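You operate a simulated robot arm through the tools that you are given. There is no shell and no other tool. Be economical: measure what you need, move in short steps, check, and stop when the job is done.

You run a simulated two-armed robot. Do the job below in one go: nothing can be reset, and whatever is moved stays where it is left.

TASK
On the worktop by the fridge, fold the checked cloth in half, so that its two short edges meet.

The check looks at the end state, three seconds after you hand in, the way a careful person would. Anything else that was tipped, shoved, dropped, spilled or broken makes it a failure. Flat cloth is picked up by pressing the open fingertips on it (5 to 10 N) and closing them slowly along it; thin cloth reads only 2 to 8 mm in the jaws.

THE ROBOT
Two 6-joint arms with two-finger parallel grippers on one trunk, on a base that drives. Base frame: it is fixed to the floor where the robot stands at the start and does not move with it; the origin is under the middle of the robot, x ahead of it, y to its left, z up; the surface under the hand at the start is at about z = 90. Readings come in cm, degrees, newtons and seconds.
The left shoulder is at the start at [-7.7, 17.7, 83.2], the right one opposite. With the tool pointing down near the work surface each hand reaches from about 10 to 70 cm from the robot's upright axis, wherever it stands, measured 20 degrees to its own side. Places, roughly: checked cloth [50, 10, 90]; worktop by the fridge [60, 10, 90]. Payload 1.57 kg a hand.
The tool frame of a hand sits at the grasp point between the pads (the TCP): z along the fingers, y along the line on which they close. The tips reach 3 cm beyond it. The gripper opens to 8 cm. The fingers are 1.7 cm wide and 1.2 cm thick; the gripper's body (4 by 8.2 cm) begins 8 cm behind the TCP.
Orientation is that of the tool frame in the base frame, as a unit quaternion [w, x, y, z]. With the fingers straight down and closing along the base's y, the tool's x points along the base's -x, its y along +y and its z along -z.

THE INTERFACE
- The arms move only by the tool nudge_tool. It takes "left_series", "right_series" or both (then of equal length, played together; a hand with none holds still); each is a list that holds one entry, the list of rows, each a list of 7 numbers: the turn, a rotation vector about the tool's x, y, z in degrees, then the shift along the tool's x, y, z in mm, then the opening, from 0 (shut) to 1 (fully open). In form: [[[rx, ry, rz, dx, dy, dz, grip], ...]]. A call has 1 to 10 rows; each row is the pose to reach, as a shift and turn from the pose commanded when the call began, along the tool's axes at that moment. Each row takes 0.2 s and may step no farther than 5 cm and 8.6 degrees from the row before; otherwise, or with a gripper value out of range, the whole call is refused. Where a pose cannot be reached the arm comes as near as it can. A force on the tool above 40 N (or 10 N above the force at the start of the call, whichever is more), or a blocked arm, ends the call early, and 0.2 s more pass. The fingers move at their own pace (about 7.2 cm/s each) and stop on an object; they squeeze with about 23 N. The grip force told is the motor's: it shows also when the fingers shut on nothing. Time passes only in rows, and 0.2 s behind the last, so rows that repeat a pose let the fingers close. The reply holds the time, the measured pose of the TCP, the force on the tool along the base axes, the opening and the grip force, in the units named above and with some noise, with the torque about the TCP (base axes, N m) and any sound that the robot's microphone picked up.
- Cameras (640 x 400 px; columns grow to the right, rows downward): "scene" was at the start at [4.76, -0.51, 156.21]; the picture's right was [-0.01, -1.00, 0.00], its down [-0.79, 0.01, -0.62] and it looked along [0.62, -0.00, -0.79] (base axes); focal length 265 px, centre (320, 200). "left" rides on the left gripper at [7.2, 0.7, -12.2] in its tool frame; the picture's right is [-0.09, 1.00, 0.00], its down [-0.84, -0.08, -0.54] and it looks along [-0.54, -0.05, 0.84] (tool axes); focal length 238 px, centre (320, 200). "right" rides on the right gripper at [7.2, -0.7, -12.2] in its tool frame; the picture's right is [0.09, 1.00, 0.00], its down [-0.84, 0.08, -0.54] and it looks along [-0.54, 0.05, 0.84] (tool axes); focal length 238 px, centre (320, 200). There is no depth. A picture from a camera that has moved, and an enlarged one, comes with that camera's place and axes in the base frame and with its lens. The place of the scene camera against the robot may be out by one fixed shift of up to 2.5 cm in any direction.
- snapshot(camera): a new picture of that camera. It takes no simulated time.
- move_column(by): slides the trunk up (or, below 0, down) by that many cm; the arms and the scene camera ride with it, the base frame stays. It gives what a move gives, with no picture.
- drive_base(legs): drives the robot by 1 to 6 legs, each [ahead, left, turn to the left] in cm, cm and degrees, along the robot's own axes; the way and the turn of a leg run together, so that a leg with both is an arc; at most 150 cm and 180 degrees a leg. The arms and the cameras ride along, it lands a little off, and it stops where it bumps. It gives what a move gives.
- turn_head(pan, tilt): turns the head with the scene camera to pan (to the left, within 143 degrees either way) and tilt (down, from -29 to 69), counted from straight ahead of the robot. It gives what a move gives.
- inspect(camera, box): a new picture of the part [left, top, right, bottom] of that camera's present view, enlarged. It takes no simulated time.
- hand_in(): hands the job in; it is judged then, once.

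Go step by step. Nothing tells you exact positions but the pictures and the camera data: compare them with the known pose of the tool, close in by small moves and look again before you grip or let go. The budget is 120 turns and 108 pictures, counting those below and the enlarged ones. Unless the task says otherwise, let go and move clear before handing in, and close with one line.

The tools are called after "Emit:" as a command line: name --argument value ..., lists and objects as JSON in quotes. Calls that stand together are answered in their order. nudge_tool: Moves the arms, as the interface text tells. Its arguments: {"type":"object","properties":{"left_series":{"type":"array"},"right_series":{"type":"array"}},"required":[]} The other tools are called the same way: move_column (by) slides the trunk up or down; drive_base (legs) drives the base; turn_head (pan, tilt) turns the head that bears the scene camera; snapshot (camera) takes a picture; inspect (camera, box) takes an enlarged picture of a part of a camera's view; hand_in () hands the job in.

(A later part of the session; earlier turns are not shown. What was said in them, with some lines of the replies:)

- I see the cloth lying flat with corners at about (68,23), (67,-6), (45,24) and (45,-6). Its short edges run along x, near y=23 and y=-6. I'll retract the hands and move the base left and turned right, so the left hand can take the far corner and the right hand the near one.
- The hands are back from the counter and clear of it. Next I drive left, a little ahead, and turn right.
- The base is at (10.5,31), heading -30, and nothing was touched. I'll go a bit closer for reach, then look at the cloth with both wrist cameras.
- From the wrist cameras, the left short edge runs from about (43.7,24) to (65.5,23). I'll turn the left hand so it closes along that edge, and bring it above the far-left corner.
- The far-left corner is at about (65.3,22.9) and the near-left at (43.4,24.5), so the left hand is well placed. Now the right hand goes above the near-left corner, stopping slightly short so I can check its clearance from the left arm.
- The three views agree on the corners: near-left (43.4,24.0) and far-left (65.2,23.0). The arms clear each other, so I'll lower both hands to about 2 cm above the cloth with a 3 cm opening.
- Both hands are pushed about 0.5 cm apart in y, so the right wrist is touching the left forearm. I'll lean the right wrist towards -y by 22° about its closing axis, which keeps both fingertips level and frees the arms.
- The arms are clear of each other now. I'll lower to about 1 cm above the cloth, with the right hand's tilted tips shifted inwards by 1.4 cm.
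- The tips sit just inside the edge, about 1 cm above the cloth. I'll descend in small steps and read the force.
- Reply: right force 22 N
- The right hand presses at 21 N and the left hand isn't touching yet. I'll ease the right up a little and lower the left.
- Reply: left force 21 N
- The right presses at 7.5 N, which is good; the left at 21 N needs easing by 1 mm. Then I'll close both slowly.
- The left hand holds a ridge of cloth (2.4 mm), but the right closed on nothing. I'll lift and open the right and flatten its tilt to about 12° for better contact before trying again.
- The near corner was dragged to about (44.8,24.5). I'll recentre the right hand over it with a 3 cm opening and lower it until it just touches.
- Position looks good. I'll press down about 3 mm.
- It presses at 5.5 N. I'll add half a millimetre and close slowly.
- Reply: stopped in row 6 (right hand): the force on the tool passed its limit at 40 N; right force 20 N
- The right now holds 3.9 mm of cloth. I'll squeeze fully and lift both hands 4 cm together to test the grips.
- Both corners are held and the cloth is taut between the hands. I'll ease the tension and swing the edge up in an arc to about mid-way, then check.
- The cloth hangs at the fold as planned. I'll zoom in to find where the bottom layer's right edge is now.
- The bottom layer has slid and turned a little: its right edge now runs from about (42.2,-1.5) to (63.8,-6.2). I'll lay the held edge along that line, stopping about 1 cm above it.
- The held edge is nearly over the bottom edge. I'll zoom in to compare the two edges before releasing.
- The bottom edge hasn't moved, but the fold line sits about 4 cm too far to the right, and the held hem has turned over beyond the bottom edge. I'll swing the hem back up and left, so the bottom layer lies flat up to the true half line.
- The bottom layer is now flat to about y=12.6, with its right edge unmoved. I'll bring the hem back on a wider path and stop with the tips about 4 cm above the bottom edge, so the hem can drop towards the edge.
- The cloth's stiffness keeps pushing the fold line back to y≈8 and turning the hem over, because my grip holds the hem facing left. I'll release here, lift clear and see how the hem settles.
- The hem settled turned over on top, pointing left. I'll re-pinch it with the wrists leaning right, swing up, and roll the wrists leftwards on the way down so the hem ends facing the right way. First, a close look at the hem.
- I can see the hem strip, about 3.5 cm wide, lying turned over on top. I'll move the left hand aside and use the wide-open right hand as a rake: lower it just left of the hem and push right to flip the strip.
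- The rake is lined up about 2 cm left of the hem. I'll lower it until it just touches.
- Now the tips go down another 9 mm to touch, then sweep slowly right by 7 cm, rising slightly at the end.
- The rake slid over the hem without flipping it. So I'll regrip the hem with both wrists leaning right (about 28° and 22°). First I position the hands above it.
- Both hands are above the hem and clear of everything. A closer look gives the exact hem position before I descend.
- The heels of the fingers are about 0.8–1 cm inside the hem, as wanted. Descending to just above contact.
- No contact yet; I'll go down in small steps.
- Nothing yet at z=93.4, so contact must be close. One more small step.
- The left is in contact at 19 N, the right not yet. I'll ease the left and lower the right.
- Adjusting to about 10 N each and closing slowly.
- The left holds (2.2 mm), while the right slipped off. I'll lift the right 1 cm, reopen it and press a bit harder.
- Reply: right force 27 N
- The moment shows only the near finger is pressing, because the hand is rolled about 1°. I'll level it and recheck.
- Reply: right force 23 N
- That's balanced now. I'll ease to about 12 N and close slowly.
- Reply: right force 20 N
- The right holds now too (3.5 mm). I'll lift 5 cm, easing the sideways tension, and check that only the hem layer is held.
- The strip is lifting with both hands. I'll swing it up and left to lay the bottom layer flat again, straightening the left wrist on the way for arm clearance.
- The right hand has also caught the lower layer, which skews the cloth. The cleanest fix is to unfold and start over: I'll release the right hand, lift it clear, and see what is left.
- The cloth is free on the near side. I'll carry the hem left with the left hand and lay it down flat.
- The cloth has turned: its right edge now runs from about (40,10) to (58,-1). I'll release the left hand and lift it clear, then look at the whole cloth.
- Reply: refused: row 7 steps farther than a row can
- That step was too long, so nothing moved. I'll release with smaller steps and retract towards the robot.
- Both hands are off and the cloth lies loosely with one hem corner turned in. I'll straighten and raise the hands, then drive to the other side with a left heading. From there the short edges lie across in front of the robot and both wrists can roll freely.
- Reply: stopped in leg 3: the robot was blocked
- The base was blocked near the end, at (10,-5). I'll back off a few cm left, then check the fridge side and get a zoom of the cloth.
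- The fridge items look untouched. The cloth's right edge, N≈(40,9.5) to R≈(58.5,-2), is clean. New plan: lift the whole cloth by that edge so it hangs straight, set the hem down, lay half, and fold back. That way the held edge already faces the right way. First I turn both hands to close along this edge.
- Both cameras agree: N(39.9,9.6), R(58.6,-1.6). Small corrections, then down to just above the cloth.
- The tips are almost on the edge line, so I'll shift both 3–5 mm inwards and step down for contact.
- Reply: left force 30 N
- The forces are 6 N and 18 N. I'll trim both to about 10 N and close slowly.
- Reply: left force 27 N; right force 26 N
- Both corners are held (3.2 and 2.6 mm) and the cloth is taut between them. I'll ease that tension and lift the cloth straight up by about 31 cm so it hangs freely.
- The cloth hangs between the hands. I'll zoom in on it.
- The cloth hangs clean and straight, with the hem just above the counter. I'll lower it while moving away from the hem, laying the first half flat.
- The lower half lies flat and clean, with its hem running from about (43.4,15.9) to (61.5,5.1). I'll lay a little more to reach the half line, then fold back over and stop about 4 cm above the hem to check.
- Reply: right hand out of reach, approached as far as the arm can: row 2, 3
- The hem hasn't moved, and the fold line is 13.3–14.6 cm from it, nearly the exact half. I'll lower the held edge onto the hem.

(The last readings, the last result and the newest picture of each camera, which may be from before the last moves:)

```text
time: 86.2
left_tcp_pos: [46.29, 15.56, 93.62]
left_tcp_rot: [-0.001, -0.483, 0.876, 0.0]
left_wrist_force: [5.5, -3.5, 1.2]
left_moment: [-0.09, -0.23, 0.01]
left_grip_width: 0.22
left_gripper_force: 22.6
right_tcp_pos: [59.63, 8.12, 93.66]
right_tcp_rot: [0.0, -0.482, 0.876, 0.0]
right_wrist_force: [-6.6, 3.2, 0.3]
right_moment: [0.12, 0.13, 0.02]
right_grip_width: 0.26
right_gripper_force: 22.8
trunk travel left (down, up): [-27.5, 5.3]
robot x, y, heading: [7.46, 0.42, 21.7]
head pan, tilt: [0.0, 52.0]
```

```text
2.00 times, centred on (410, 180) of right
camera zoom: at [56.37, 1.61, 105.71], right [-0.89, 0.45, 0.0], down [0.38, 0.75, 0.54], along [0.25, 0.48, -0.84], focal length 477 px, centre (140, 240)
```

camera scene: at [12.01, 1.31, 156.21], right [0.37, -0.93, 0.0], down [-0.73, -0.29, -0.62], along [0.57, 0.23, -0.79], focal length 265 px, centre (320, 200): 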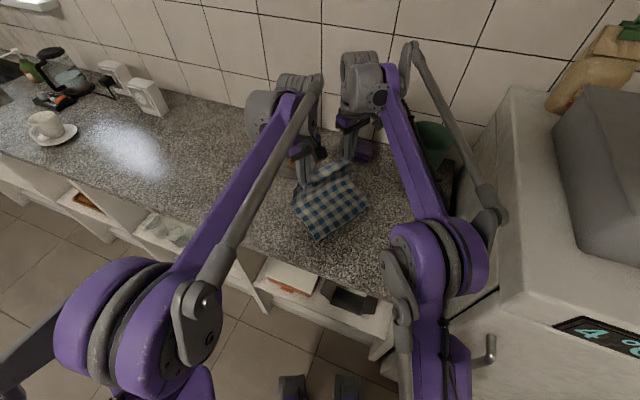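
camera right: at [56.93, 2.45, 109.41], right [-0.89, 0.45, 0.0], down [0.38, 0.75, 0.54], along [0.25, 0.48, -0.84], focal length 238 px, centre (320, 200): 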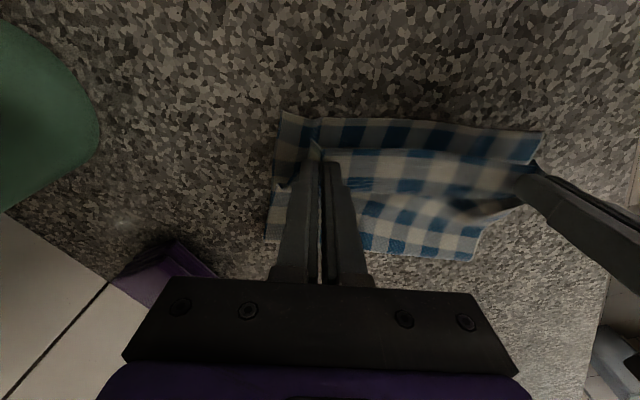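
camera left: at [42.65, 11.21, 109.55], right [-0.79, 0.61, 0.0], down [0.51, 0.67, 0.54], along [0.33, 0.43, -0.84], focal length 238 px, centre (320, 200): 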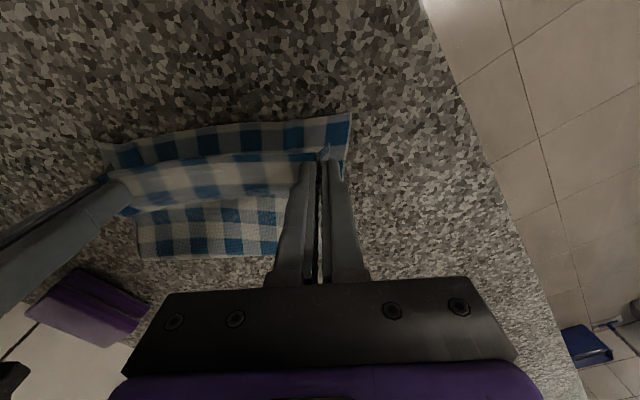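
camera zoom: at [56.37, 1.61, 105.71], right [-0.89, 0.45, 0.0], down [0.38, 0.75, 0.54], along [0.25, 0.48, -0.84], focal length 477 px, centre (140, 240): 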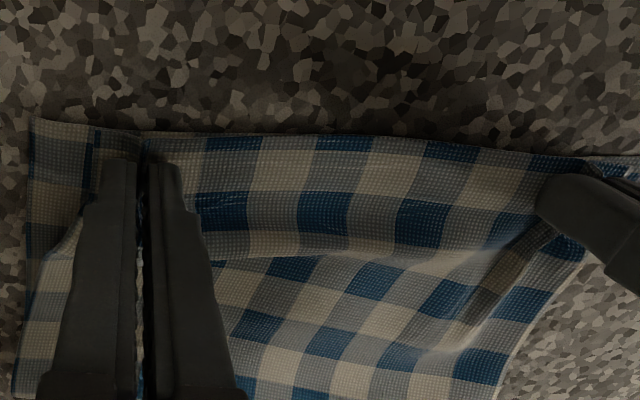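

The two edges coincide along their whole length. I'll open both hands gently, which also spreads the pinched ridges, then lift straight up.

Emit:
nudge_tool --left_series '[[[0, 0, 0, 0, 0, 1, 0.1], [0, 0, 0, 0, 0, 1, 0.2], [0, 0, 0, 0, 0, 1, 0.3], [0, 0, 0, 0, 0, 1, 0.42], [0, 0, 0, 0, 0, 1, 0.42], [0, 0, 0, 0, 0, -15, 0.42], [0, 0, 0, 0, 0, -45, 0.42], [0, 0, 0, 0, 0, -85, 0.42], [0, 0, 0, 0, 0, -130, 0.42]]]' --right_series '[[[0, 0, 0, 0, 0, 1, 0.1], [0, 0, 0, 0, 0, 1, 0.2], [0, 0, 0, 0, 0, 1, 0.3], [0, 0, 0, 0, 0, 1, 0.42], [0, 0, 0, 0, 0, 1, 0.42], [0, 0, 0, 0, 0, -15, 0.42], [0, 0, 0, 0, 0, -45, 0.42], [0, 0, 0, 0, 0, -85, 0.42], [0, 0, 0, 0, 0, -130, 0.42]]]'

Emit:
inspect --camera "left" --box '[100, 50, 420, 250]'

Emit:
inspect --camera "right" --box '[220, 50, 540, 250]'

```text
time: 88.2
left_tcp_pos: [46.25, 16.09, 106.67]
left_tcp_rot: [-0.001, -0.481, 0.877, 0.0]
left_wrist_force: [-0.9, -0.3, -1.1]
left_moment: [-0.01, -0.04, 0.0]
left_grip_width: 3.36
left_gripper_force: 0.2
right_tcp_pos: [59.78, 8.19, 106.69]
right_tcp_rot: [0.001, -0.483, 0.876, 0.001]
right_wrist_force: [-0.1, -0.5, -0.2]
right_moment: [-0.01, -0.01, -0.02]
right_grip_width: 3.39
right_gripper_force: 0.0
trunk travel left (down, up): [-27.5, 5.3]
robot x, y, heading: [7.32, 0.33, 21.7]
head pan, tilt: [0.0, 52.0]
```

```text
2.00 times, centred on (260, 150) of left
camera zoom: at [41.86, 10.3, 118.98], right [-0.79, 0.61, 0.0], down [0.51, 0.67, 0.54], along [0.33, 0.43, -0.84], focal length 477 px, centre (440, 300)
```

zoom: 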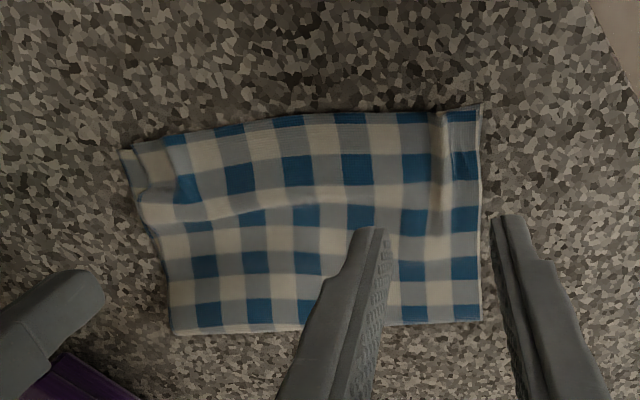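

```text
2.00 times, centred on (380, 150) of right
camera zoom: at [56.52, 1.68, 118.74], right [-0.89, 0.45, 0.0], down [0.38, 0.75, 0.54], along [0.25, 0.48, -0.84], focal length 477 px, centre (200, 300)
```

zoom: 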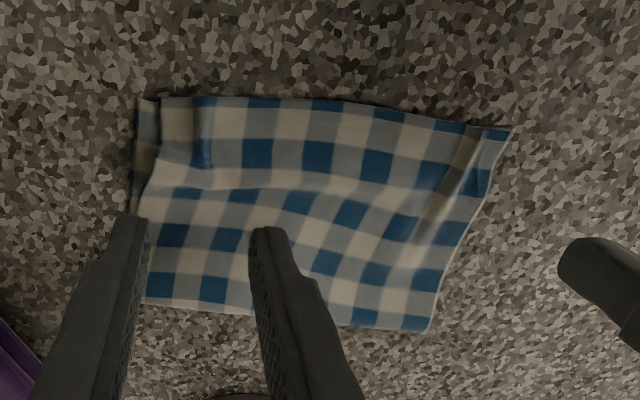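

The cloth is folded in half with the short edges together, the near corners matching and the far one about 1 cm off. I'll raise and withdraw both hands, then take a final look.

Emit:
nudge_tool --left_series '[[[0, 0, 0, 10, 10, -40, 0.42], [0, 0, 0, 40, 25, -70, 0.42], [0, 0, 0, 70, 45, -80, 0.42], [0, 0, 0, 100, 65, -80, 0.42], [0, 0, 0, 100, 65, -80, 0.42]]]' --right_series '[[[0, 0, 0, 10, 0, -40, 0.42], [0, 0, 0, 40, 10, -70, 0.42], [0, 0, 0, 70, 20, -80, 0.42], [0, 0, 0, 100, 30, -80, 0.42], [0, 0, 0, 100, 30, -80, 0.42]]]'

Emit:
snapshot --camera "scene"

Emit:
snapshot --camera "right"

```text
time: 89.3
left_tcp_pos: [35.65, 11.13, 114.31]
left_tcp_rot: [-0.001, -0.482, 0.876, 0.0]
left_wrist_force: [0.2, 0.2, 0.9]
left_moment: [0.0, 0.03, -0.02]
left_grip_width: 3.37
left_gripper_force: 0.0
right_tcp_pos: [51.87, 1.27, 114.25]
right_tcp_rot: [-0.001, -0.482, 0.876, 0.0]
right_wrist_force: [0.5, 0.0, 0.0]
right_moment: [0.0, 0.0, -0.01]
right_grip_width: 3.37
right_gripper_force: 0.0
trunk travel left (down, up): [-27.5, 5.3]
robot x, y, heading: [7.59, 0.34, 21.8]
head pan, tilt: [0.0, 52.0]
```

```text
14 pictures are left
camera scene: at [12.15, 1.35, 156.21], right [0.37, -0.93, 0.0], down [-0.73, -0.29, -0.61], along [0.57, 0.23, -0.79], focal length 265 px, centre (320, 200)
```

scene: 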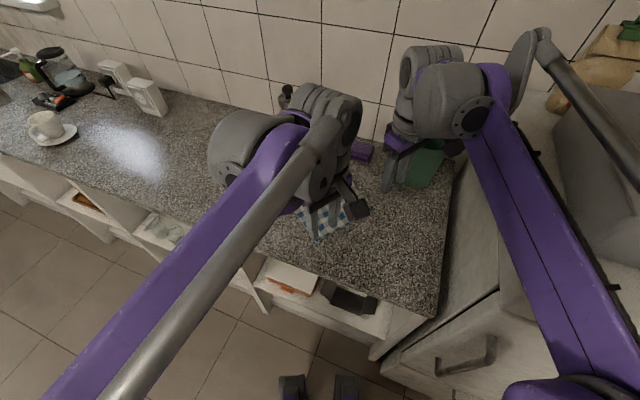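

```text
13 pictures are left
camera right: at [48.53, -5.26, 126.36], right [-0.89, 0.45, 0.0], down [0.38, 0.75, 0.54], along [0.25, 0.48, -0.84], focal length 238 px, centre (320, 200)
```

right: 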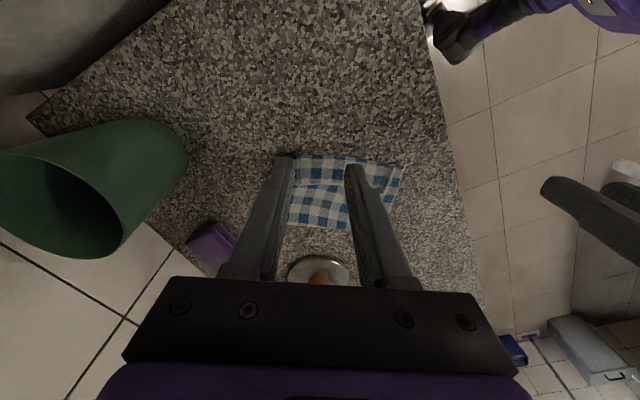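

The cloth is folded flat, the cup, sponge and mill stand as before, and both hands are clear. I'm handing in.

Emit:
hand_in

```text
The job is handed in.
```

I folded the checked cloth in half on the worktop by the fridge. Its short edges meet: the near corners match, and at the far end the top layer stops about 1 cm short. The cloth now lies a few centimetres from where it started and turned by about 30°. My base was blocked once while driving beside the fridge, but I saw nothing tipped or out of place afterwards.
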